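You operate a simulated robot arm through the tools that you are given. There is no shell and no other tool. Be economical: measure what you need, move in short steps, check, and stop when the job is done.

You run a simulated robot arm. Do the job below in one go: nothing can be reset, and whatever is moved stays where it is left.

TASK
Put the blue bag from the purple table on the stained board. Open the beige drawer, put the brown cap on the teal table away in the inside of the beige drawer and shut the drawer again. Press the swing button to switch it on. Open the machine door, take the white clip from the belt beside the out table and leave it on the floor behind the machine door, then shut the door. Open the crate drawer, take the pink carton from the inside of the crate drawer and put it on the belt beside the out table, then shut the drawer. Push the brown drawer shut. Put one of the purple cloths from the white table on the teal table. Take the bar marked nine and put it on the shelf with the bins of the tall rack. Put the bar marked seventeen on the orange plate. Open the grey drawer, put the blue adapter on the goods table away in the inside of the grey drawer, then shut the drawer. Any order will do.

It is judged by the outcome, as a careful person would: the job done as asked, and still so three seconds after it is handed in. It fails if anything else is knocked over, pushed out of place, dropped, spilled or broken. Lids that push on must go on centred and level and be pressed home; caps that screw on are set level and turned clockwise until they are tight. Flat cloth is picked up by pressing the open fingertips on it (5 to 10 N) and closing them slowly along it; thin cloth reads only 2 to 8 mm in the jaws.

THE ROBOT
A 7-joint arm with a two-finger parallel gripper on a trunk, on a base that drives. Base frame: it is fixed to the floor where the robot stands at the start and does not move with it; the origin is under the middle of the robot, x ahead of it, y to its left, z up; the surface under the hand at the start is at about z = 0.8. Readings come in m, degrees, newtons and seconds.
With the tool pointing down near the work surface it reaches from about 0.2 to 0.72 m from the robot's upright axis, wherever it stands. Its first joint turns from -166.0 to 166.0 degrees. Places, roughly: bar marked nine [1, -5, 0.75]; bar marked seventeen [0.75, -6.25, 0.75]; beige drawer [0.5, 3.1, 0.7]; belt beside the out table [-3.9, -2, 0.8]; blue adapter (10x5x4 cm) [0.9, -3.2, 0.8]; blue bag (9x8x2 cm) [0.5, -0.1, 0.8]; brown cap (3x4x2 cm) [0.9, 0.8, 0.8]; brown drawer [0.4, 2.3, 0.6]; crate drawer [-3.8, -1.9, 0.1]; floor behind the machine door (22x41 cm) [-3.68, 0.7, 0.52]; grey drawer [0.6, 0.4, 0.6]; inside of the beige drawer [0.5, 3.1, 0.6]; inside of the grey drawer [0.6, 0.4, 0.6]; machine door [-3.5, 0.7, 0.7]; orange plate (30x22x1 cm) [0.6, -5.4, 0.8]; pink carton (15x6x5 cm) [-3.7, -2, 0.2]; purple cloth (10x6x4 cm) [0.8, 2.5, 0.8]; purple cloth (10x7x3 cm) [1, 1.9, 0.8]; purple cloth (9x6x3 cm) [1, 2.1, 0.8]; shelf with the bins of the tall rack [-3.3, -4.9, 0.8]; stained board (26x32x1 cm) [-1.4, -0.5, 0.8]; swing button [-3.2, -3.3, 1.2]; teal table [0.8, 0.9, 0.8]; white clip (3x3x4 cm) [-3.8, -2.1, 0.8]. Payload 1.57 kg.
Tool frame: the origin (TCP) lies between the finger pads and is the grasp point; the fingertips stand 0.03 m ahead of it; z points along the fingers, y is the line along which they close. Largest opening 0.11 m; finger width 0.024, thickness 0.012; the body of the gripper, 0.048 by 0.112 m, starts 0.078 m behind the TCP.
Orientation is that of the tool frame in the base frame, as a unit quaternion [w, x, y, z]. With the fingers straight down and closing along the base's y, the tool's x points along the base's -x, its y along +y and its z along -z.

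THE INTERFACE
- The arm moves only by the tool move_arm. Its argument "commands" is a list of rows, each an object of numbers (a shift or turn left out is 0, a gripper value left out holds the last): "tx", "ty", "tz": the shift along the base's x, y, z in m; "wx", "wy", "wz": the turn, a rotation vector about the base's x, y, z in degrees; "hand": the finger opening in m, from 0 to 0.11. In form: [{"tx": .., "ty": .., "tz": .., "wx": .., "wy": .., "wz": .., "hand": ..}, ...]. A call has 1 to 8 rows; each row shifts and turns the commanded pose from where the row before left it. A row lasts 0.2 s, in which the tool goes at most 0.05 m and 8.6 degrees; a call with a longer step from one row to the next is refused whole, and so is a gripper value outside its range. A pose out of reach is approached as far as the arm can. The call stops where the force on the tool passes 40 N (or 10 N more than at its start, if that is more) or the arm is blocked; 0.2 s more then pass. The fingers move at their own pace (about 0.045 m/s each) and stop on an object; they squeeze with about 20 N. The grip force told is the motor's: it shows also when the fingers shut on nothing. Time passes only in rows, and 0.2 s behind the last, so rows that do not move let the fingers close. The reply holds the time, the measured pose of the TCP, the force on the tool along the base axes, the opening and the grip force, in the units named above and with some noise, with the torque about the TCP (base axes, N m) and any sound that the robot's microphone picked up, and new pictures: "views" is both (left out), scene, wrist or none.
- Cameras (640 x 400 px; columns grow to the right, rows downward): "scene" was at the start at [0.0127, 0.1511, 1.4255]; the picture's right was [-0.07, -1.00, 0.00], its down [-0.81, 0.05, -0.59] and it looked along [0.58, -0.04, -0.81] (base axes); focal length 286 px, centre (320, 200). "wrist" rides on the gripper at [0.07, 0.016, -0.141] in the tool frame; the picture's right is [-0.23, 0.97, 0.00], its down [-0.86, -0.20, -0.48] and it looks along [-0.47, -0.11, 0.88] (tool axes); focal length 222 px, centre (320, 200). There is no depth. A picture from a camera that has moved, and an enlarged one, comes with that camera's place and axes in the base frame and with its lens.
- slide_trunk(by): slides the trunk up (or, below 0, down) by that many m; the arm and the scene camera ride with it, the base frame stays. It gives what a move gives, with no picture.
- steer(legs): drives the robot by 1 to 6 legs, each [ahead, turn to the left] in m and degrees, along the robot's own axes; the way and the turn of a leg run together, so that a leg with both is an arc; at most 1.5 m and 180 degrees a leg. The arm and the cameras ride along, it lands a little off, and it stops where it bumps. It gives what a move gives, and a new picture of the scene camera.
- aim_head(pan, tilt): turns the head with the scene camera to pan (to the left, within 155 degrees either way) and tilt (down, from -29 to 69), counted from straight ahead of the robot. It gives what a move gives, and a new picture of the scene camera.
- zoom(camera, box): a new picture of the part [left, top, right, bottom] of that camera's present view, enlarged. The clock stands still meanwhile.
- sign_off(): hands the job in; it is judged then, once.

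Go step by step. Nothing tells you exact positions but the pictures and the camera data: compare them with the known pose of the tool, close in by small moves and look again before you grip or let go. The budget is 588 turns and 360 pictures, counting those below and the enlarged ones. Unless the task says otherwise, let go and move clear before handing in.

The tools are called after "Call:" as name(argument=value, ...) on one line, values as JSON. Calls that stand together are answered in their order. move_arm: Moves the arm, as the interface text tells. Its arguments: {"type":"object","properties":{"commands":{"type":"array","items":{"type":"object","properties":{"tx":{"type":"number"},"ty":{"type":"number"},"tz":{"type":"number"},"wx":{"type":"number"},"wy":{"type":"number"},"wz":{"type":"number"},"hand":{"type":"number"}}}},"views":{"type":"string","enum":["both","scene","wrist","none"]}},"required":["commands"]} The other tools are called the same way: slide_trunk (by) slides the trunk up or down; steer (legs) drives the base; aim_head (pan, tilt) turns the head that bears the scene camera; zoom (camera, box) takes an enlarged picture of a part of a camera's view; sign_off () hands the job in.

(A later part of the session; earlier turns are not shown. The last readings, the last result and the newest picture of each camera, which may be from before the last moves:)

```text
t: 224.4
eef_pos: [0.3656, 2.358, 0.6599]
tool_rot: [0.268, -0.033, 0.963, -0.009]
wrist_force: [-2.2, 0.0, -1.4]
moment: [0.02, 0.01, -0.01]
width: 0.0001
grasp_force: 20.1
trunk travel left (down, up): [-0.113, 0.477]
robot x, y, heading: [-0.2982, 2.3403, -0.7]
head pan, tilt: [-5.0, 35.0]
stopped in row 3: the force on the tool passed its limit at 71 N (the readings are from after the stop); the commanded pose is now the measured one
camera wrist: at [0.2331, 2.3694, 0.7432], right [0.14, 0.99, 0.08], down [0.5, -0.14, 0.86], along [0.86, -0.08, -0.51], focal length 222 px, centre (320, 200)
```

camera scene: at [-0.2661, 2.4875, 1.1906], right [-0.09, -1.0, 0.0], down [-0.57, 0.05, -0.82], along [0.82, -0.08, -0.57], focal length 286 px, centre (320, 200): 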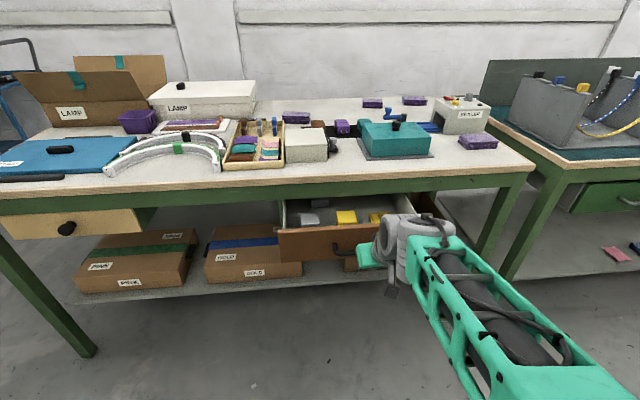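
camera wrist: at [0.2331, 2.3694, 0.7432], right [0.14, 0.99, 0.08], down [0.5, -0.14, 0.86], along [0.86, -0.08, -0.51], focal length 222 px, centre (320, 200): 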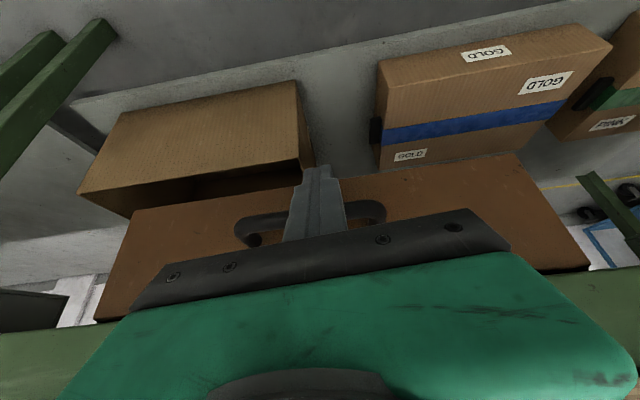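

Call:
move_arm(commands=[{"tx": -0.04}, {"tx": -0.05}, {"tx": -0.05}], views="none")

Call:
steer(legs=[[-0.2, 0]])

Call:
zoom(camera="scene", box=[0, 130, 480, 330])

```text
t: 225.2
eef_pos: [0.2231, 2.3585, 0.6579]
tool_rot: [0.266, -0.031, 0.963, -0.01]
wrist_force: [0.0, 0.6, -0.4]
moment: [0.02, -0.02, -0.02]
width: 0.0
grasp_force: 20.3
trunk travel left (down, up): [-0.113, 0.477]
robot x, y, heading: [-0.2954, 2.3383, -0.5]
head pan, tilt: [-5.0, 35.0]
```

```text
t: 226.8
eef_pos: [0.0203, 2.3627, 0.6581]
tool_rot: [0.267, -0.034, 0.963, -0.01]
wrist_force: [0.2, -0.4, -0.1]
moment: [-0.03, 0.01, -0.03]
width: 0.0
grasp_force: 19.9
trunk travel left (down, up): [-0.113, 0.477]
robot x, y, heading: [-0.4971, 2.3404, -0.2]
head pan, tilt: [-5.0, 35.0]
camera scene: at [-0.4692, 2.4886, 1.1906], right [-0.09, -1.0, 0.0], down [-0.57, 0.05, -0.82], along [0.82, -0.07, -0.57], focal length 286 px, centre (320, 200)
```

scene: 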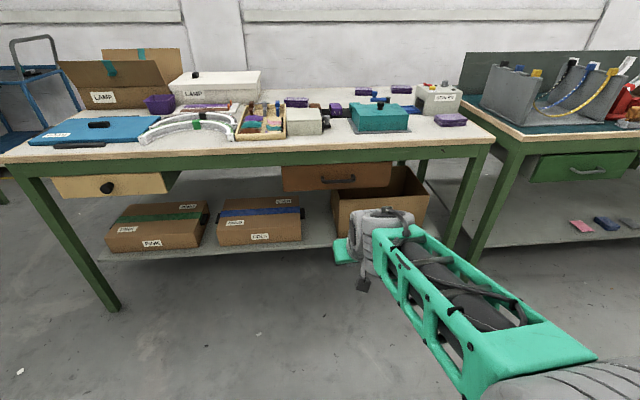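

```text
1.33 times, centred on (240, 230) of scene
camera zoom: at [-0.4692, 2.4886, 1.1906], right [-0.09, -1.0, 0.0], down [-0.57, 0.05, -0.82], along [0.82, -0.07, -0.57], focal length 382 px, centre (427, 160)
```

zoom: 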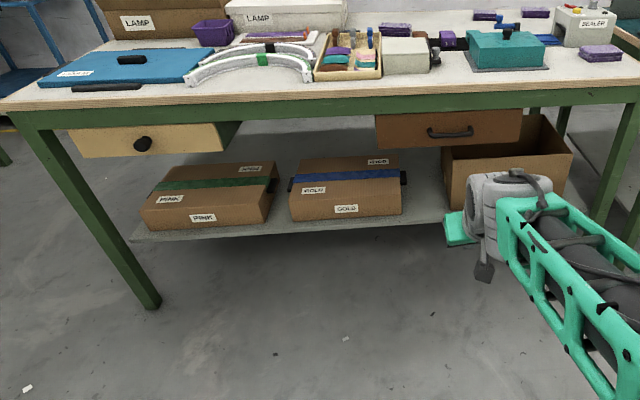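

The brown drawer is flush. Now the purple cloths; I'll zoom on them.

Call:
aim_head(pan=-12, tilt=25)

Call:
zoom(camera="scene", box=[240, 110, 480, 210])

```text
t: 227.5
eef_pos: [0.0205, 2.3616, 0.6593]
tool_rot: [0.267, -0.034, 0.963, -0.01]
wrist_force: [-0.7, 0.2, -0.4]
moment: [0.01, -0.01, 0.01]
width: 0.0
grasp_force: 20.2
trunk travel left (down, up): [-0.113, 0.477]
robot x, y, heading: [-0.4963, 2.3417, -0.2]
head pan, tilt: [-12.0, 25.0]
camera scene: at [-0.4669, 2.4772, 1.2063], right [-0.21, -0.98, 0.0], down [-0.41, 0.09, -0.91], along [0.89, -0.19, -0.42], focal length 286 px, centre (320, 200)
```

scene: 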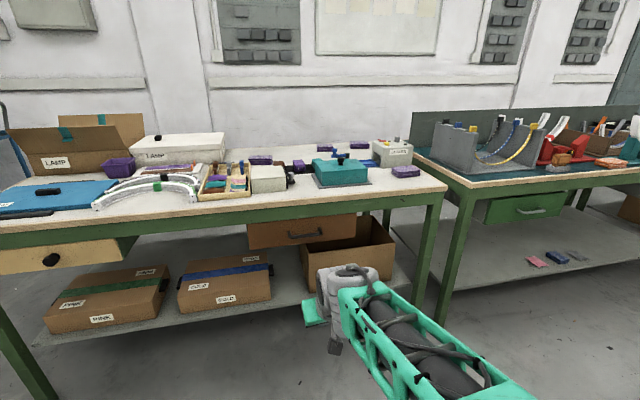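

```text
2.67 times, centred on (360, 160) of scene
camera zoom: at [-0.4669, 2.4772, 1.2063], right [-0.21, -0.98, 0.0], down [-0.41, 0.09, -0.91], along [0.89, -0.19, -0.42], focal length 764 px, centre (213, 307)
```

zoom: 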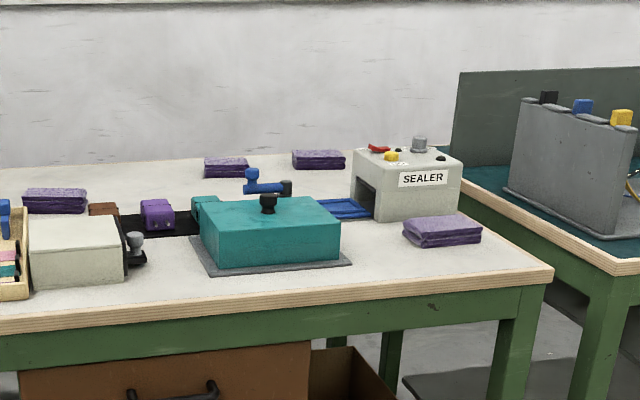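

All are folded cloths; I'll take the listed one at about (0.85, 2.48). I'll raise the trunk, bring the tool vertical closing along x, and line up.

Call:
slide_trunk(by=0.36)

Call:
move_arm(commands=[{"wy": 8}, {"wy": 8}, {"wy": 8}, {"wy": 6.5}, {"wz": -8.5}, {"wz": -8.5}, {"wz": -8.5}, {"wz": -8.5}], views="none")

Call:
move_arm(commands=[{"wz": -8.5}, {"wz": -8.5}, {"wz": -8.5}, {"wz": -8.5}, {"wz": -8.5}, {"wz": -8.5}, {"wz": -5, "hand": 0.09}, {"hand": 0.09}], views="none")

Call:
steer(legs=[[0, 90], [0.13, 0], [0, -90], [0.45, 0]])

```text
t: 231.0
eef_pos: [0.0202, 2.3616, 1.0181]
tool_rot: [0.267, -0.034, 0.963, -0.01]
wrist_force: [-0.6, 0.4, 0.4]
moment: [-0.01, 0.04, 0.03]
width: 0.0
grasp_force: 20.5
trunk travel left (down, up): [-0.473, 0.117]
robot x, y, heading: [-0.496, 2.3392, -0.2]
head pan, tilt: [-12.0, 25.0]
```

```text
t: 232.8
eef_pos: [0.019, 2.3618, 1.0183]
tool_rot: [0.003, 0.26, 0.966, -0.002]
wrist_force: [0.0, 0.1, 0.3]
moment: [0.01, 0.04, 0.02]
width: 0.0001
grasp_force: 19.8
trunk travel left (down, up): [-0.473, 0.117]
robot x, y, heading: [-0.4965, 2.3385, -0.2]
head pan, tilt: [-12.0, 25.0]
```

```text
t: 234.6
eef_pos: [0.021, 2.3614, 1.0184]
tool_rot: [0.002, 0.682, 0.731, -0.004]
wrist_force: [-0.7, 0.1, -0.2]
moment: [-0.01, -0.03, -0.03]
width: 0.0499
grasp_force: 0.1
trunk travel left (down, up): [-0.473, 0.117]
robot x, y, heading: [-0.4986, 2.3431, -0.2]
head pan, tilt: [-12.0, 25.0]
```

```text
t: 245.9
eef_pos: [0.4824, 2.4815, 1.0184]
tool_rot: [0.003, 0.684, 0.73, -0.003]
wrist_force: [0.1, 0.3, -0.4]
moment: [0.0, 0.02, -0.02]
width: 0.0898
grasp_force: 0.0
trunk travel left (down, up): [-0.473, 0.117]
robot x, y, heading: [-0.0368, 2.4658, -0.5]
head pan, tilt: [-12.0, 25.0]
camera scene: at [-0.0049, 2.5995, 1.5664], right [-0.22, -0.98, 0.0], down [-0.41, 0.09, -0.91], along [0.88, -0.2, -0.42], focal length 286 px, centre (320, 200)
```

scene: 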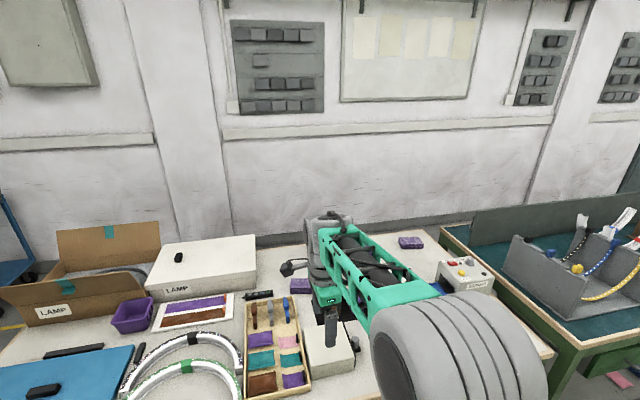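

Call:
steer(legs=[[0.13, 0.5]])

Call:
move_arm(commands=[{"tx": 0.04, "wz": -3.8}, {"tx": 0.04}, {"tx": 0.04}, {"tx": 0.04}, {"tx": 0.04}], views="both")

```text
t: 247.2
eef_pos: [0.6116, 2.4856, 1.0185]
tool_rot: [0.003, 0.681, 0.732, -0.004]
wrist_force: [-0.7, -0.3, 0.4]
moment: [-0.01, 0.05, 0.0]
width: 0.0899
grasp_force: 0.2
trunk travel left (down, up): [-0.473, 0.117]
robot x, y, heading: [0.0903, 2.4607, -0.1]
head pan, tilt: [-12.0, 25.0]
camera scene: at [0.1234, 2.5992, 1.5663], right [-0.21, -0.98, 0.0], down [-0.41, 0.09, -0.91], along [0.89, -0.19, -0.42], focal length 286 px, centre (320, 200)
```

scene: 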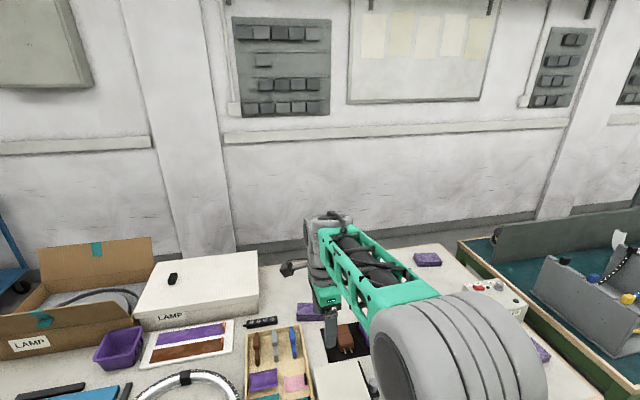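

```text
t: 248.4
eef_pos: [0.8119, 2.4848, 1.0138]
tool_rot: [0.002, 0.704, 0.71, -0.004]
wrist_force: [1.4, -1.2, 0.3]
moment: [-0.01, 0.08, -0.02]
width: 0.0899
grasp_force: 0.0
trunk travel left (down, up): [-0.473, 0.117]
robot x, y, heading: [0.0913, 2.4617, -0.1]
head pan, tilt: [-12.0, 25.0]
camera scene: at [0.1263, 2.5982, 1.5662], right [-0.21, -0.98, 0.0], down [-0.42, 0.09, -0.91], along [0.89, -0.19, -0.42], focal length 286 px, centre (320, 200)
camera wrist: at [0.8283, 2.5563, 1.154], right [0.98, -0.22, 0.0], down [-0.19, -0.85, 0.49], along [-0.11, -0.47, -0.87], focal length 222 px, centre (320, 200)
```

scene: 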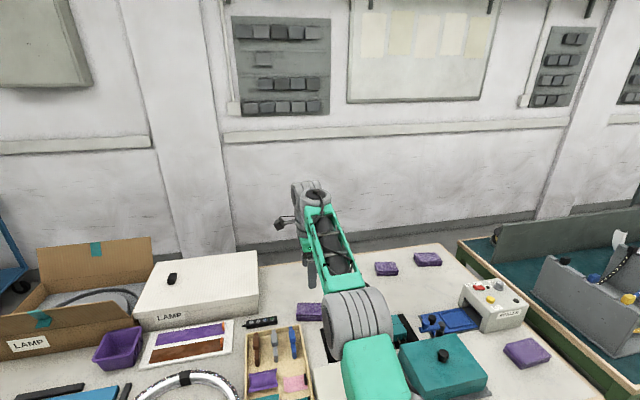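
wrist: 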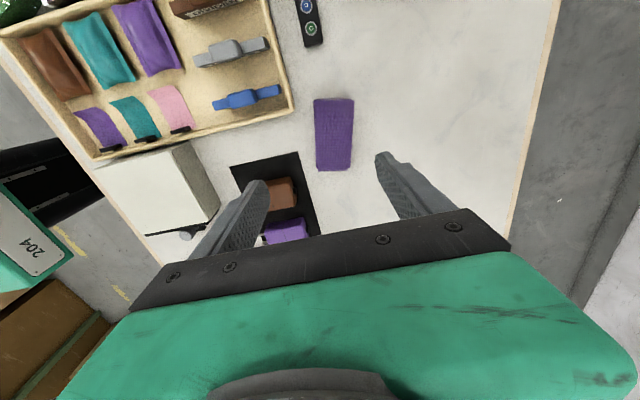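

Cloth centre (0.831, 2.48), yawed about 11°. I'll align and go down.

Call:
move_arm(commands=[{"tx": 0.01, "ty": -0.003, "wz": -5.4, "hand": 0.078}, {"tx": 0.009, "ty": -0.002, "wz": -5.3}, {"tz": -0.045}, {"tz": -0.04}, {"tz": -0.03}, {"tz": 0}], views="wrist")

```text
t: 249.8
eef_pos: [0.8157, 2.4648, 0.898]
tool_rot: [0.002, 0.768, 0.64, -0.004]
wrist_force: [0.7, 0.5, -0.2]
moment: [-0.01, 0.01, -0.01]
width: 0.0782
grasp_force: 0.1
out of reach, approached as far as the arm can: row 1, 2
trunk travel left (down, up): [-0.473, 0.117]
robot x, y, heading: [0.0928, 2.4617, 0.1]
head pan, tilt: [-12.0, 25.0]
camera wrist: at [0.8447, 2.5315, 1.0379], right [0.92, -0.4, 0.0], down [-0.35, -0.8, 0.49], along [-0.19, -0.45, -0.87], focal length 222 px, centre (320, 200)
```

wrist: 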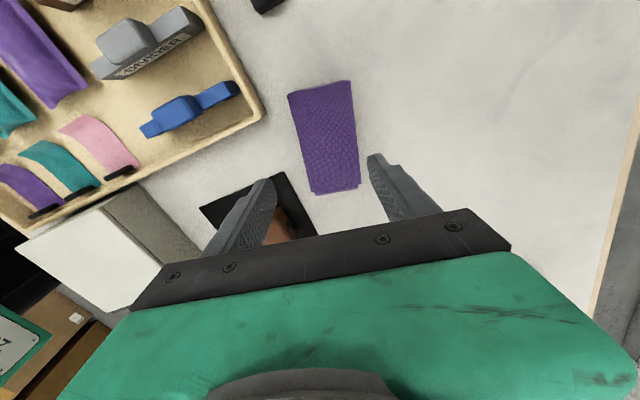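

Call:
move_arm(commands=[{"tx": 0.008, "ty": 0.008}, {"tx": 0.008, "ty": 0.008}, {"tz": -0.02}, {"tz": 0}], views="wrist")

```text
t: 250.8
eef_pos: [0.8301, 2.4812, 0.8803]
tool_rot: [0.002, 0.768, 0.64, -0.003]
wrist_force: [0.1, 0.1, 0.1]
moment: [0.0, 0.01, 0.02]
width: 0.0781
grasp_force: 0.1
trunk travel left (down, up): [-0.473, 0.117]
robot x, y, heading: [0.0956, 2.4608, 0.2]
head pan, tilt: [-12.0, 25.0]
camera wrist: at [0.8605, 2.5478, 1.019], right [0.92, -0.4, 0.0], down [-0.35, -0.8, 0.49], along [-0.19, -0.45, -0.87], focal length 222 px, centre (320, 200)
```

wrist: 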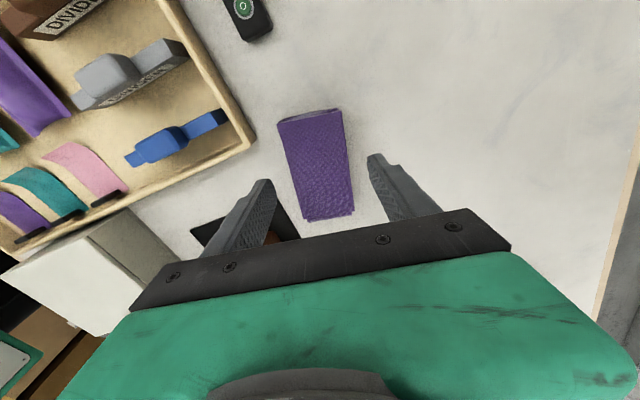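

Call:
move_arm(commands=[{"tz": -0.02}, {"tz": -0.015}, {"tz": -0.006}, {"hand": 0.06}, {"hand": 0.04}, {"hand": 0.03}, {"hand": 0.02}, {"hand": 0.02}], views="wrist")

```text
t: 252.6
eef_pos: [0.8308, 2.4812, 0.838]
tool_rot: [0.002, 0.768, 0.641, -0.004]
wrist_force: [0.2, 0.5, -0.8]
moment: [-0.01, 0.02, -0.01]
width: 0.0529
grasp_force: 19.9
trunk travel left (down, up): [-0.473, 0.117]
robot x, y, heading: [0.0914, 2.4634, -0.0]
head pan, tilt: [-12.0, 25.0]
camera wrist: at [0.8593, 2.5486, 0.9782], right [0.92, -0.4, 0.0], down [-0.35, -0.8, 0.49], along [-0.19, -0.45, -0.87], focal length 222 px, centre (320, 200)
```

wrist: 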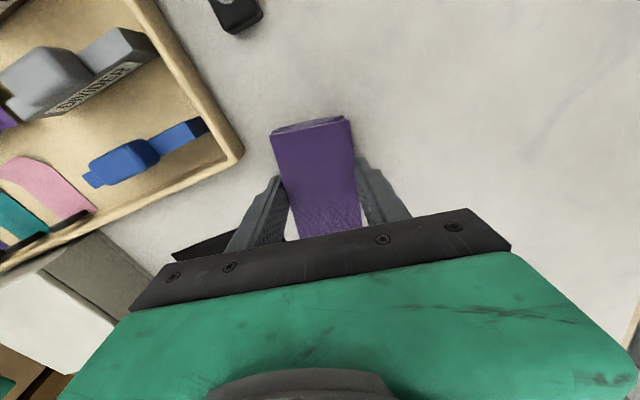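

Gripped at 53 mm. Lifting and checking that it comes as one.

Call:
move_arm(commands=[{"tz": 0.03}, {"tz": 0.04}, {"tz": 0.04}, {"tz": 0.04}, {"tz": 0.03}, {"tx": -0.03}], views="wrist")

```text
t: 254.0
eef_pos: [0.7913, 2.4798, 0.9935]
tool_rot: [0.001, 0.768, 0.64, -0.005]
wrist_force: [0.5, -0.2, -1.3]
moment: [-0.05, -0.01, 0.0]
width: 0.0529
grasp_force: 20.4
out of reach, approached as far as the arm can: row 4
trunk travel left (down, up): [-0.473, 0.117]
robot x, y, heading: [0.0932, 2.4623, 0.0]
head pan, tilt: [-12.0, 25.0]
camera wrist: at [0.8207, 2.5472, 1.1339], right [0.92, -0.4, 0.0], down [-0.35, -0.8, 0.49], along [-0.19, -0.45, -0.87], focal length 222 px, centre (320, 200)
```

wrist: 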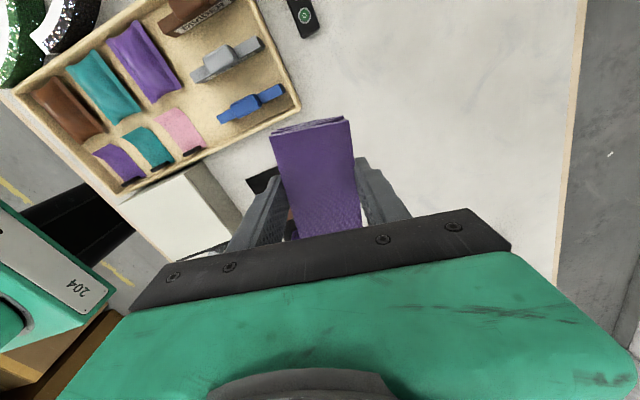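

Call:
steer(legs=[[-0.55, 0]])

Call:
move_arm(commands=[{"tx": -0.04, "tz": 0.02}, {"tx": -0.04, "tz": 0.02}, {"tx": -0.04, "tz": 0.02}, {"tx": -0.04}, {"tx": -0.04}, {"tx": -0.04}], views="none")

Call:
aim_head(pan=0, tilt=45)

Call:
steer(legs=[[0, -90], [1.37, 0], [0, 90], [0.3, 0]])

```text
t: 257.2
eef_pos: [0.22, 2.4792, 0.9953]
tool_rot: [0.002, 0.768, 0.64, -0.003]
wrist_force: [-0.3, -0.1, -0.7]
moment: [0.01, -0.04, 0.04]
width: 0.053
grasp_force: 20.0
trunk travel left (down, up): [-0.473, 0.117]
robot x, y, heading: [-0.4805, 2.4624, -0.0]
head pan, tilt: [-12.0, 25.0]
camera scene: at [-0.4485, 2.5997, 1.5664], right [-0.21, -0.98, 0.0], down [-0.41, 0.09, -0.91], along [0.89, -0.19, -0.42], focal length 286 px, centre (320, 200)
```

scene: 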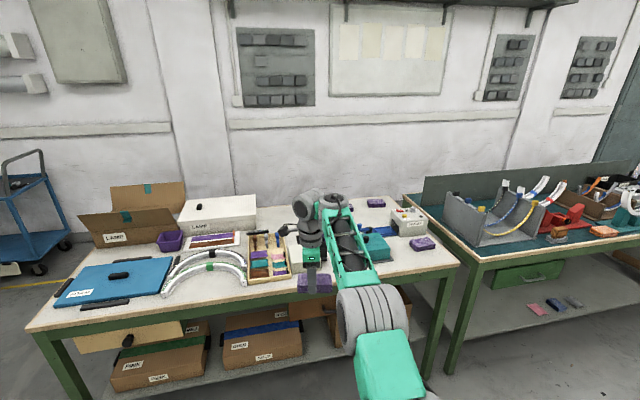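

```text
t: 258.6
eef_pos: [-0.0219, 2.4785, 1.0549]
tool_rot: [0.001, 0.768, 0.64, -0.004]
wrist_force: [0.4, 0.6, -0.1]
moment: [0.0, 0.02, -0.04]
width: 0.0531
grasp_force: 20.6
trunk travel left (down, up): [-0.473, 0.117]
robot x, y, heading: [-0.4767, 2.4646, -0.3]
head pan, tilt: [-12.0, 25.0]
```

```text
t: 259.5
eef_pos: [-0.0209, 2.4767, 1.0568]
tool_rot: [0.002, 0.769, 0.64, -0.004]
wrist_force: [-0.6, -0.3, -0.9]
moment: [0.02, 0.0, 0.02]
width: 0.053
grasp_force: 20.0
trunk travel left (down, up): [-0.473, 0.117]
robot x, y, heading: [-0.4776, 2.4658, 0.0]
head pan, tilt: [0.0, 45.0]
camera scene: at [-0.4573, 2.6188, 1.5358], right [0.0, -1.0, 0.0], down [-0.71, 0.0, -0.71], along [0.71, 0.0, -0.71], focal length 286 px, centre (320, 200)
```

scene: 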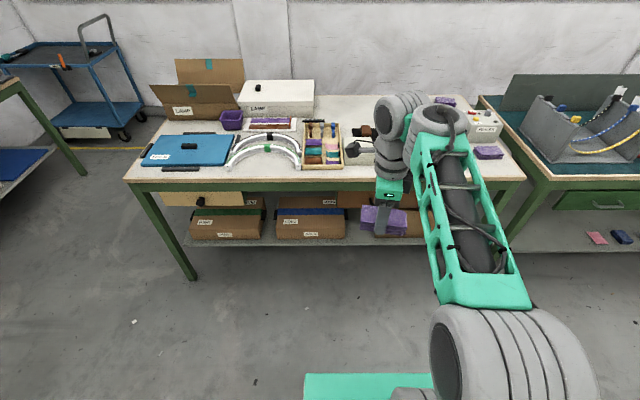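

```text
t: 275.6
eef_pos: [0.3, 1.1128, 1.0571]
tool_rot: [0.003, 0.766, 0.642, -0.004]
wrist_force: [-0.6, -0.2, -0.5]
moment: [0.01, 0.01, -0.01]
width: 0.0529
grasp_force: 19.2
trunk travel left (down, up): [-0.473, 0.117]
robot x, y, heading: [-0.1555, 1.0936, 0.5]
head pan, tilt: [0.0, 45.0]
camera scene: at [-0.1378, 1.2499, 1.5358], right [0.01, -1.0, 0.0], down [-0.71, 0.0, -0.71], along [0.71, 0.0, -0.71], focal length 286 px, centre (320, 200)
```

scene: 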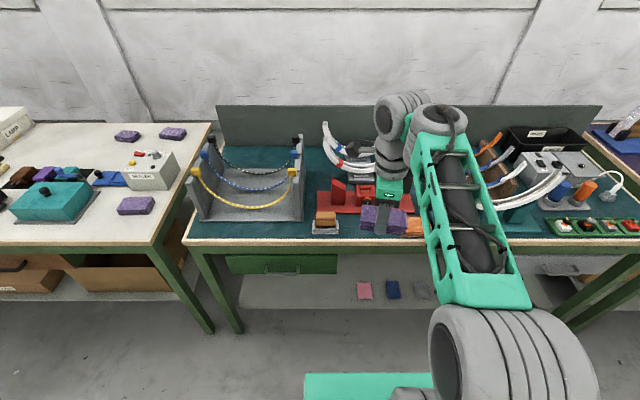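

A free strip lies in front of the red stand, about (0.475, 1.105). Moving over it.

Call:
steer(legs=[[0.1, 0]])

Call:
move_arm(commands=[{"tx": 0.035, "wz": 5}, {"tx": 0.035, "wz": 5}, {"tz": -0.04}, {"tz": -0.04}], views="both")

```text
t: 276.8
eef_pos: [0.4029, 1.111, 1.0554]
tool_rot: [0.002, 0.767, 0.642, -0.004]
wrist_force: [-0.6, 0.9, -0.8]
moment: [-0.01, -0.01, 0.02]
width: 0.0529
grasp_force: 19.7
trunk travel left (down, up): [-0.473, 0.117]
robot x, y, heading: [-0.0538, 1.0945, 0.4]
head pan, tilt: [0.0, 45.0]
camera scene: at [-0.0337, 1.2504, 1.5358], right [0.0, -1.0, 0.0], down [-0.71, 0.0, -0.71], along [0.71, 0.0, -0.71], focal length 286 px, centre (320, 200)
```

scene: 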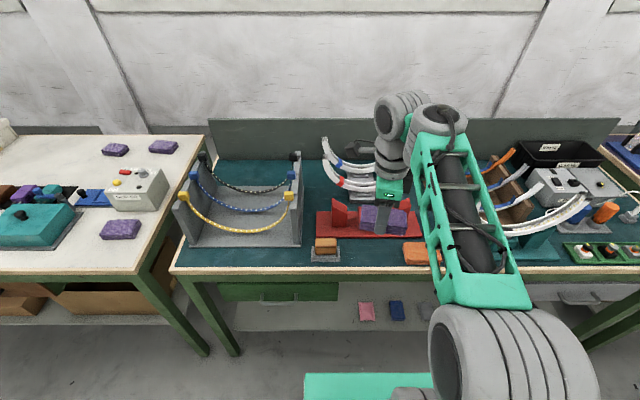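

```text
t: 277.8
eef_pos: [0.4793, 1.126, 0.9861]
tool_rot: [-0.008, 0.708, 0.706, 0.002]
wrist_force: [-0.5, 0.8, -0.1]
moment: [-0.06, -0.08, 0.02]
width: 0.053
grasp_force: 19.8
out of reach, approached as far as the arm can: row 4
trunk travel left (down, up): [-0.473, 0.117]
robot x, y, heading: [-0.0539, 1.0897, 0.3]
head pan, tilt: [0.0, 45.0]
camera scene: at [-0.0366, 1.252, 1.5357], right [0.0, -1.0, 0.0], down [-0.71, 0.0, -0.71], along [0.71, 0.0, -0.71], focal length 286 px, centre (320, 200)
camera wrist: at [0.4973, 1.1946, 1.1266], right [0.97, -0.23, -0.01], down [-0.2, -0.86, 0.47], along [-0.12, -0.46, -0.88], focal length 222 px, centre (320, 200)
```

scene: 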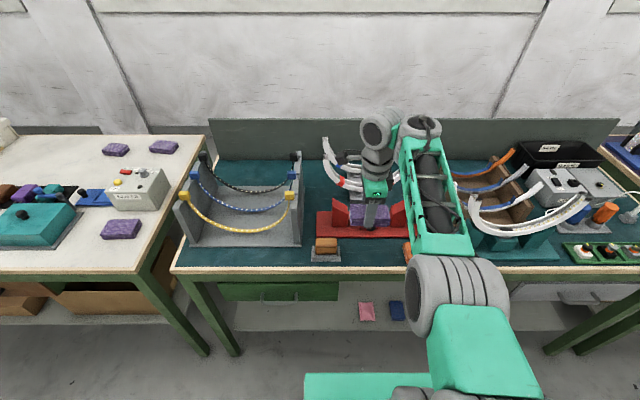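
wrist: 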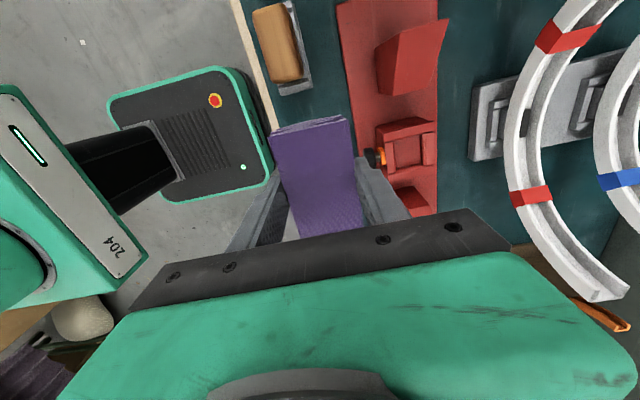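

Call:
move_arm(commands=[{"tx": -0.004, "ty": -0.013, "tz": 0.04}, {"ty": -0.013, "tz": 0.04}], views="none")

Call:
slide_trunk(by=-0.19)

Call:
move_arm(commands=[{"tz": 0}], views="wrist")

```text
t: 278.4
eef_pos: [0.4694, 1.0886, 1.0574]
tool_rot: [0.003, 0.707, 0.707, -0.004]
wrist_force: [-0.3, -0.7, 0.5]
moment: [-0.04, 0.04, 0.01]
width: 0.0532
grasp_force: 20.1
trunk travel left (down, up): [-0.473, 0.117]
robot x, y, heading: [-0.0567, 1.0945, 0.3]
head pan, tilt: [0.0, 45.0]
```

```text
t: 280.4
eef_pos: [0.4695, 1.0906, 0.8682]
tool_rot: [0.002, 0.708, 0.706, -0.004]
wrist_force: [0.2, 0.4, 0.0]
moment: [0.01, -0.02, 0.02]
width: 0.0529
grasp_force: 20.1
trunk travel left (down, up): [-0.283, 0.307]
robot x, y, heading: [-0.0565, 1.0939, 0.5]
head pan, tilt: [0.0, 45.0]
```

```text
t: 280.9
eef_pos: [0.4699, 1.0894, 0.8678]
tool_rot: [0.003, 0.707, 0.707, -0.004]
wrist_force: [0.1, 1.2, -0.2]
moment: [0.02, 0.04, -0.02]
width: 0.0533
grasp_force: 19.9
trunk travel left (down, up): [-0.283, 0.307]
robot x, y, heading: [-0.0553, 1.0944, 0.2]
head pan, tilt: [0.0, 45.0]
camera wrist: at [0.487, 1.1597, 1.0075], right [0.97, -0.23, 0.0], down [-0.2, -0.85, 0.49], along [-0.11, -0.47, -0.87], focal length 222 px, centre (320, 200)
```

wrist: 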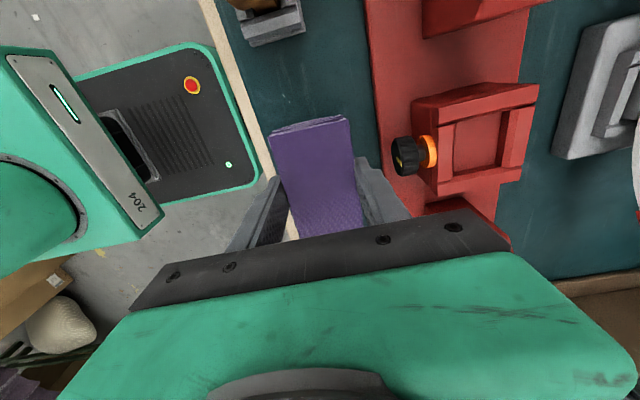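

Call:
move_arm(commands=[{"tx": 0.006, "ty": 0.008}, {"tz": -0.02}, {"tz": -0.006}, {"tz": 0}], views="none")

Call:
move_arm(commands=[{"tz": -0.003}, {"tz": 0}], views="wrist")

```text
t: 281.9
eef_pos: [0.475, 1.0975, 0.8421]
tool_rot: [0.002, 0.707, 0.707, -0.004]
wrist_force: [-0.2, -0.4, -0.4]
moment: [0.0, 0.0, 0.01]
width: 0.0531
grasp_force: 20.5
trunk travel left (down, up): [-0.283, 0.307]
robot x, y, heading: [-0.0557, 1.0953, 0.3]
head pan, tilt: [0.0, 45.0]
```

```text
t: 282.4
eef_pos: [0.4762, 1.098, 0.839]
tool_rot: [0.002, 0.708, 0.707, -0.004]
wrist_force: [0.5, 1.1, -0.3]
moment: [0.01, -0.01, 0.0]
width: 0.0529
grasp_force: 19.6
trunk travel left (down, up): [-0.283, 0.307]
robot x, y, heading: [-0.054, 1.0947, 0.3]
head pan, tilt: [0.0, 45.0]
camera wrist: at [0.4927, 1.1682, 0.9788], right [0.97, -0.23, 0.0], down [-0.2, -0.85, 0.49], along [-0.11, -0.47, -0.87], focal length 222 px, centre (320, 200)
```

wrist: 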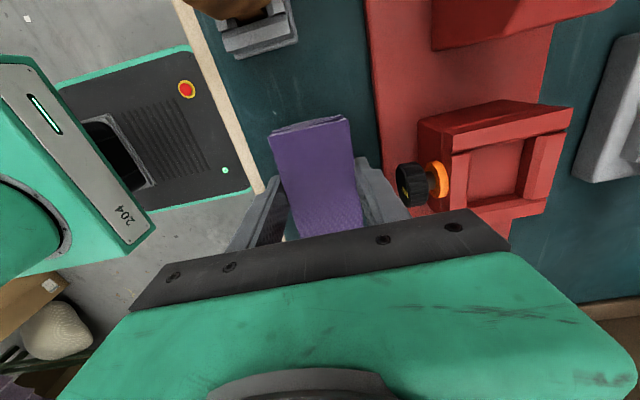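

Call:
move_arm(commands=[{"tz": -0.003}, {"tz": 0}], views="none")

Call:
move_arm(commands=[{"tz": -0.002}, {"tz": 0}], views="none")

```text
t: 283.1
eef_pos: [0.4761, 1.0962, 0.8366]
tool_rot: [0.004, 0.708, 0.707, -0.002]
wrist_force: [2.5, 0.8, 11.4]
moment: [0.34, 0.05, 0.0]
width: 0.0526
grasp_force: 20.3
trunk travel left (down, up): [-0.283, 0.307]
robot x, y, heading: [-0.0522, 1.0912, 0.0]
head pan, tilt: [0.0, 45.0]
```

```text
t: 283.6
eef_pos: [0.476, 1.0961, 0.8353]
tool_rot: [0.005, 0.708, 0.706, -0.001]
wrist_force: [5.8, -0.9, 29.5]
moment: [-0.02, -0.17, 0.05]
width: 0.0536
grasp_force: 19.8
trunk travel left (down, up): [-0.283, 0.307]
robot x, y, heading: [-0.0548, 1.0962, 0.2]
head pan, tilt: [0.0, 45.0]
```

Call:
move_arm(commands=[{"tz": 0.002}, {"hand": 0.063}, {"hand": 0.063}, {"tz": 0.03}, {"tz": 0.04}, {"tz": 0.05}, {"tz": 0.05}, {"tz": 0.05}], views="wrist")

```text
t: 285.4
eef_pos: [0.4787, 1.0995, 1.0578]
tool_rot: [0.001, 0.708, 0.706, -0.005]
wrist_force: [0.3, 0.0, -0.4]
moment: [-0.02, 0.01, 0.03]
width: 0.063
grasp_force: 0.1
trunk travel left (down, up): [-0.283, 0.307]
robot x, y, heading: [-0.0514, 1.0973, 0.1]
head pan, tilt: [0.0, 45.0]
camera wrist: at [0.4954, 1.1721, 1.1976], right [0.97, -0.23, 0.0], down [-0.2, -0.85, 0.49], along [-0.11, -0.47, -0.87], focal length 222 px, centre (320, 200)
```

wrist: 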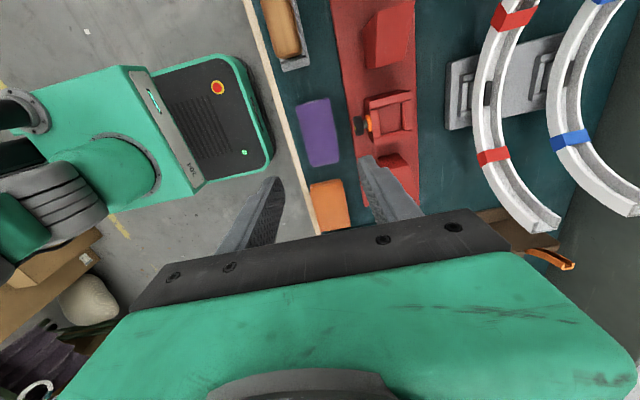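

The cloth is on the teal table. Next I'll open the grey drawer under the right end of this table, going to (-0.35, 0.42) first.

Call:
steer(legs=[[-0.33, 0], [0, -90], [0.68, 0], [0, 90]])

Call:
slide_trunk(by=-0.15)

Call:
move_arm(commands=[{"wy": -8.5}, {"wy": -8.5}, {"wy": -8.5}, {"wy": -8.5}, {"wy": -8.5}, {"wy": -5}], views="both")

```text
t: 298.6
eef_pos: [0.1404, 0.4304, 1.0592]
tool_rot: [0.002, 0.709, 0.706, -0.003]
wrist_force: [0.5, -0.5, 0.0]
moment: [0.02, -0.02, 0.01]
width: 0.063
grasp_force: 0.0
trunk travel left (down, up): [-0.283, 0.307]
robot x, y, heading: [-0.3912, 0.423, 0.0]
head pan, tilt: [0.0, 45.0]
camera scene: at [-0.3706, 0.5811, 1.3458], right [0.0, -1.0, 0.0], down [-0.71, 0.0, -0.71], along [0.71, 0.0, -0.71], focal length 286 px, centre (320, 200)
```

scene: 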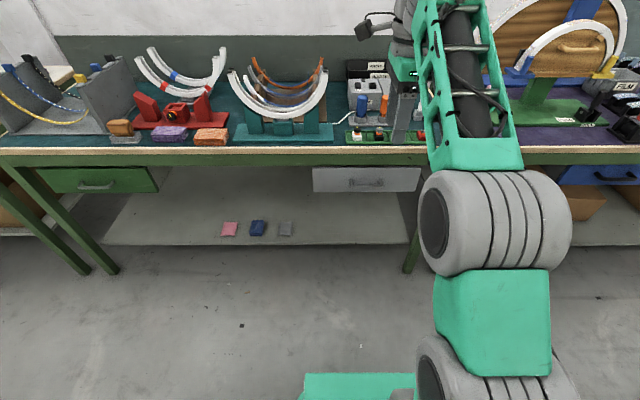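

```text
t: 300.4
eef_pos: [0.1416, 0.4298, 0.9084]
tool_rot: [0.002, 0.709, 0.705, -0.003]
wrist_force: [-0.7, -0.3, -0.1]
moment: [0.0, 0.02, -0.01]
width: 0.0631
grasp_force: 0.1
trunk travel left (down, up): [-0.133, 0.457]
robot x, y, heading: [-0.3932, 0.4213, 0.3]
head pan, tilt: [0.0, 45.0]
```

```text
t: 301.8
eef_pos: [0.1471, 0.4022, 0.972]
tool_rot: [0.282, 0.65, 0.647, 0.282]
wrist_force: [0.1, 0.8, -0.4]
moment: [-0.03, 0.0, -0.01]
width: 0.0631
grasp_force: 0.0
out of reach, approached as far as the arm can: row 5, 6
trunk travel left (down, up): [-0.133, 0.457]
robot x, y, heading: [-0.3945, 0.4221, -0.2]
head pan, tilt: [0.0, 45.0]
camera scene: at [-0.3706, 0.5811, 1.1957], right [0.0, -1.0, 0.0], down [-0.71, 0.0, -0.71], along [0.71, 0.0, -0.71], focal length 286 px, centre (320, 200)
camera wrist: at [0.055, 0.4708, 1.0801], right [0.66, -0.23, 0.71], down [-0.49, -0.85, 0.18], along [0.57, -0.47, -0.68], focal length 222 px, centre (320, 200)
```

scene: 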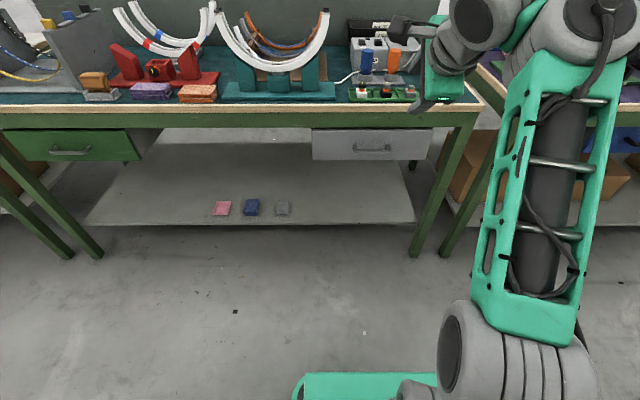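
wrist: 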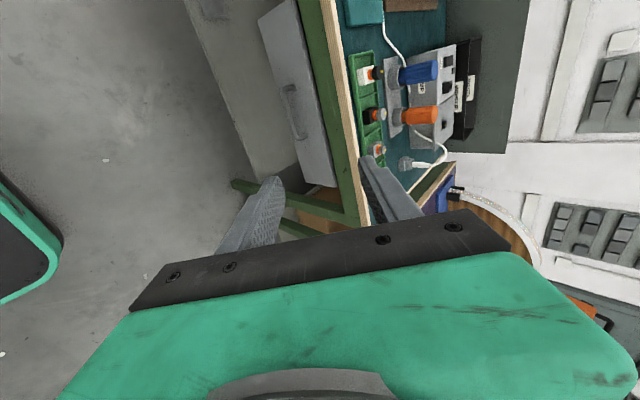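

The handle is at about (0.392, 0.42, 0.664). I'll narrow the fingers and approach along the tool axis, so one finger goes above and behind the bar and the other below it.

Call:
slide_trunk(by=-0.1)

Call:
move_arm(commands=[{"tx": 0.028, "tz": -0.022, "ty": 0.006, "hand": 0.04}, {"tx": 0.028, "tz": -0.022, "ty": 0.006}, {"tx": 0.028, "tz": -0.022, "ty": 0.005}, {"tx": 0.028, "tz": -0.022, "ty": 0.005}, {"tx": 0.028, "tz": -0.022}, {"tx": 0.028, "tz": -0.022}], views="both")

```text
t: 303.1
eef_pos: [0.1456, 0.401, 0.8719]
tool_rot: [0.282, 0.65, 0.648, 0.282]
wrist_force: [0.2, -0.2, -0.1]
moment: [0.03, 0.03, 0.02]
width: 0.0629
grasp_force: 0.0
trunk travel left (down, up): [-0.033, 0.557]
robot x, y, heading: [-0.3928, 0.4298, 0.1]
head pan, tilt: [0.0, 45.0]
```

```text
t: 304.5
eef_pos: [0.3226, 0.4182, 0.7559]
tool_rot: [0.282, 0.65, 0.647, 0.282]
wrist_force: [-0.4, -0.1, 0.8]
moment: [-0.02, -0.02, 0.0]
width: 0.0402
grasp_force: 0.0
out of reach, approached as far as the arm can: row 1, 2
trunk travel left (down, up): [-0.033, 0.557]
robot x, y, heading: [-0.3875, 0.4273, -0.1]
head pan, tilt: [0.0, 45.0]
camera scene: at [-0.371, 0.5811, 1.0958], right [0.0, -1.0, 0.0], down [-0.71, 0.0, -0.71], along [0.71, 0.0, -0.71], focal length 286 px, centre (320, 200)
camera wrist: at [0.2316, 0.4875, 0.864], right [0.66, -0.23, 0.71], down [-0.49, -0.85, 0.18], along [0.57, -0.47, -0.68], focal length 222 px, centre (320, 200)
```

scene: 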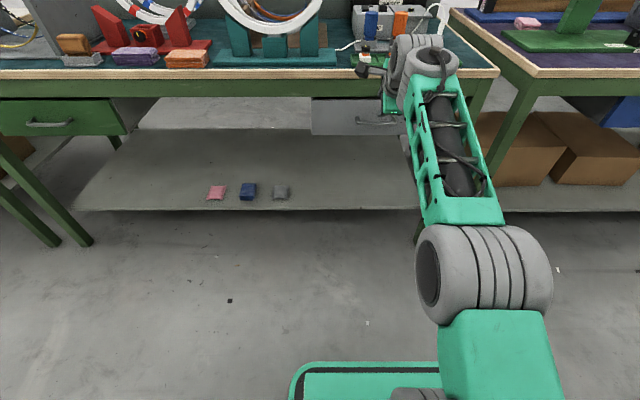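
wrist: 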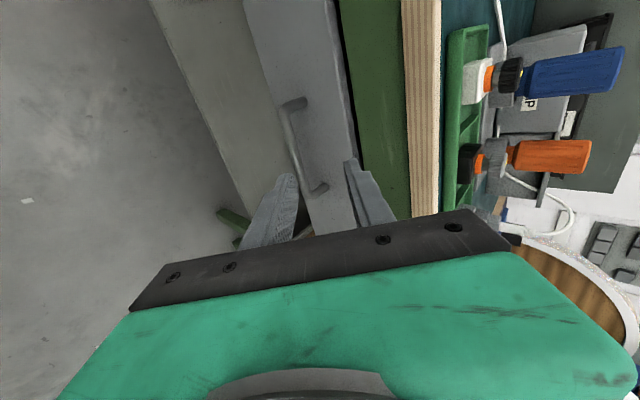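

Call:
move_arm(commands=[{"tx": -0.0136, "tz": -0.0146, "ty": 0.01}, {"tx": 0.015, "tz": -0.014}, {"tx": 0.015, "tz": -0.014}, {"tx": 0.01, "tz": -0.0093}], views="wrist")

```text
t: 305.5
eef_pos: [0.3495, 0.4251, 0.7041]
tool_rot: [0.282, 0.65, 0.647, 0.282]
wrist_force: [0.0, 0.2, 0.3]
moment: [-0.02, 0.04, 0.02]
width: 0.0399
grasp_force: 0.2
trunk travel left (down, up): [-0.033, 0.557]
robot x, y, heading: [-0.3915, 0.4256, 0.2]
head pan, tilt: [0.0, 45.0]
camera wrist: at [0.2583, 0.4946, 0.8126], right [0.66, -0.23, 0.71], down [-0.49, -0.85, 0.18], along [0.57, -0.47, -0.68], focal length 222 px, centre (320, 200)
```

wrist: 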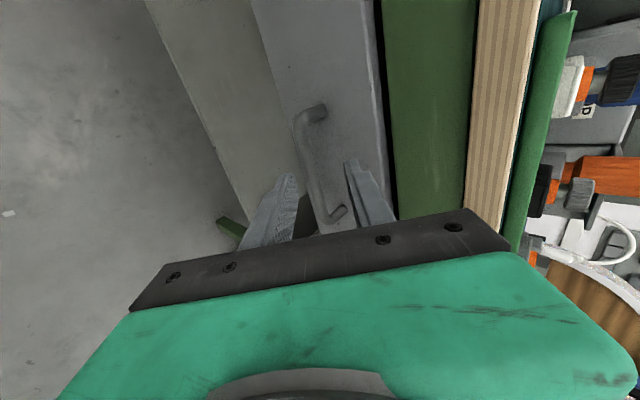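

Call:
move_arm(commands=[{"tx": 0.012, "tz": -0.011}, {"tx": 0.012, "tz": -0.011}, {"tx": 0.005, "tz": -0.005}], views="wrist")

```text
t: 306.3
eef_pos: [0.3747, 0.4252, 0.6853]
tool_rot: [0.282, 0.65, 0.647, 0.283]
wrist_force: [-27.3, -1.2, 7.2]
moment: [0.0, -0.32, 0.19]
width: 0.0379
grasp_force: 0.1
trunk travel left (down, up): [-0.033, 0.557]
robot x, y, heading: [-0.393, 0.4272, 0.2]
head pan, tilt: [0.0, 45.0]
stopped in row 3: the force on the tool passed its limit at 48 N (the readings are from after the stop); the commanded pose is now the measured one
camera wrist: at [0.2835, 0.4955, 0.7931], right [0.66, -0.23, 0.71], down [-0.49, -0.85, 0.18], along [0.57, -0.47, -0.68], focal length 222 px, centre (320, 200)
```

wrist: 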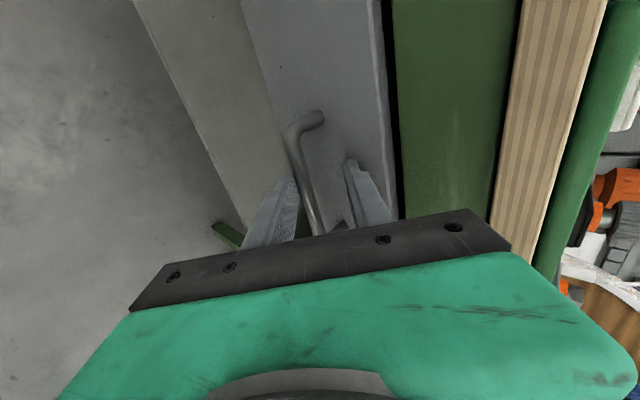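

The upper fingertip touched the panel with the bar between the fingers. I'll ease back 4 mm and close on the bar.

Call:
move_arm(commands=[{"tx": -0.005}, {"hand": 0.025}, {"hand": 0.015}, {"hand": 0.005}, {"hand": 0.0}, {"hand": 0.0}], views="wrist")

```text
t: 307.8
eef_pos: [0.3691, 0.4242, 0.6742]
tool_rot: [0.275, 0.652, 0.65, 0.275]
wrist_force: [-14.5, -1.0, -0.5]
moment: [-0.33, 0.26, 0.34]
width: 0.0119
grasp_force: 20.2
trunk travel left (down, up): [-0.033, 0.557]
robot x, y, heading: [-0.3916, 0.426, 0.1]
head pan, tilt: [0.0, 45.0]
stopped in row 6: the force on the tool passed its limit at 43 N (the readings are from after the stop); the commanded pose is now the measured one
camera wrist: at [0.2788, 0.4954, 0.7846], right [0.68, -0.23, 0.7], down [-0.49, -0.85, 0.19], along [0.55, -0.47, -0.69], focal length 222 px, centre (320, 200)
```

wrist: 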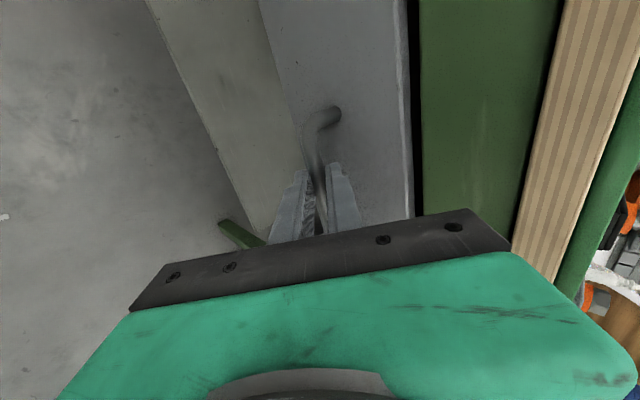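

Gripping the 12 mm bar. Pulling.

Call:
move_arm(commands=[{"tx": -0.015}, {"tx": -0.02}], views="none")

Call:
steer(legs=[[-0.16, 0]])

```text
t: 308.4
eef_pos: [0.334, 0.4248, 0.6751]
tool_rot: [0.276, 0.652, 0.65, 0.276]
wrist_force: [-0.1, 4.7, -1.8]
moment: [-0.56, 0.08, 0.45]
width: 0.0119
grasp_force: 29.4
trunk travel left (down, up): [-0.033, 0.557]
robot x, y, heading: [-0.3927, 0.4294, -0.0]
head pan, tilt: [0.0, 45.0]
```

```text
t: 309.8
eef_pos: [0.1714, 0.4238, 0.676]
tool_rot: [0.276, 0.653, 0.649, 0.276]
wrist_force: [1.6, 27.0, -2.2]
moment: [-0.08, 0.02, 0.93]
width: 0.0121
grasp_force: 29.3
trunk travel left (down, up): [-0.033, 0.557]
robot x, y, heading: [-0.5586, 0.4242, -0.2]
head pan, tilt: [0.0, 45.0]
camera scene: at [-0.5335, 0.5828, 1.0955], right [0.0, -1.0, 0.0], down [-0.71, 0.0, -0.71], along [0.71, 0.0, -0.71], focal length 286 px, centre (320, 200)
```

scene: 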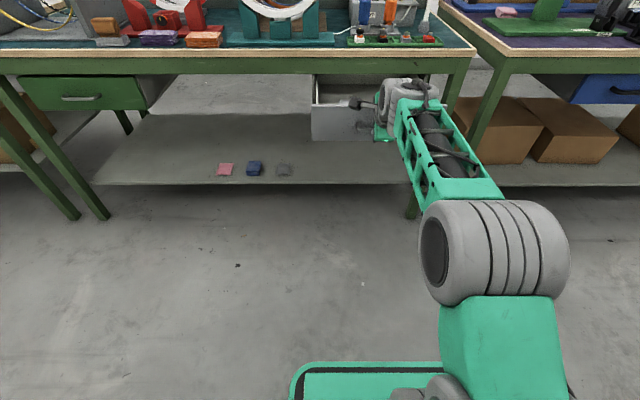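

The drawer is open about 20 cm. Releasing and retreating along the tool axis.

Call:
move_arm(commands=[{"ty": -0.003, "hand": 0.04}, {"hand": 0.042}, {"hand": 0.042}, {"tx": -0.015, "tz": 0.014}, {"tx": -0.02, "tz": 0.019}, {"tx": -0.03, "tz": 0.028}, {"tx": -0.03, "tz": 0.03}, {"tz": 0.04}], views="both")

```text
t: 311.6
eef_pos: [0.0778, 0.4213, 0.8038]
tool_rot: [0.275, 0.653, 0.649, 0.276]
wrist_force: [-0.3, 0.0, -1.1]
moment: [-0.02, 0.01, 0.01]
width: 0.042
grasp_force: 0.0
trunk travel left (down, up): [-0.033, 0.557]
robot x, y, heading: [-0.5577, 0.4246, -0.3]
head pan, tilt: [0.0, 45.0]
camera scene: at [-0.5336, 0.5813, 1.0957], right [0.0, -1.0, 0.0], down [-0.71, 0.0, -0.71], along [0.71, 0.0, -0.71], focal length 286 px, centre (320, 200)
camera wrist: at [-0.011, 0.4911, 0.9139], right [0.68, -0.23, 0.7], down [-0.48, -0.85, 0.19], along [0.55, -0.47, -0.69], focal length 222 px, centre (320, 200)
```

scene: 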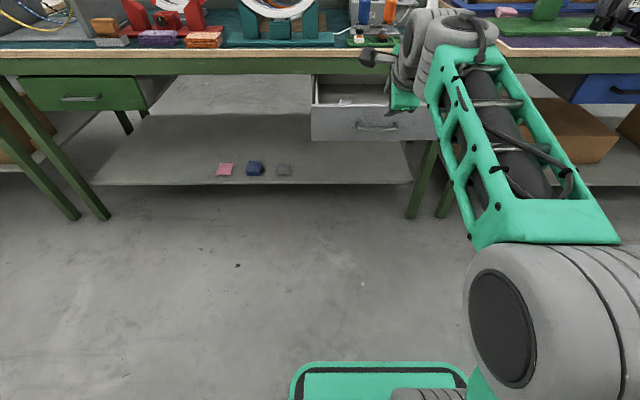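
wrist: 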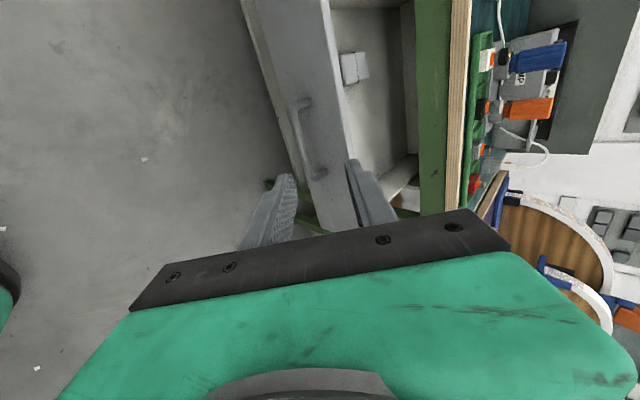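

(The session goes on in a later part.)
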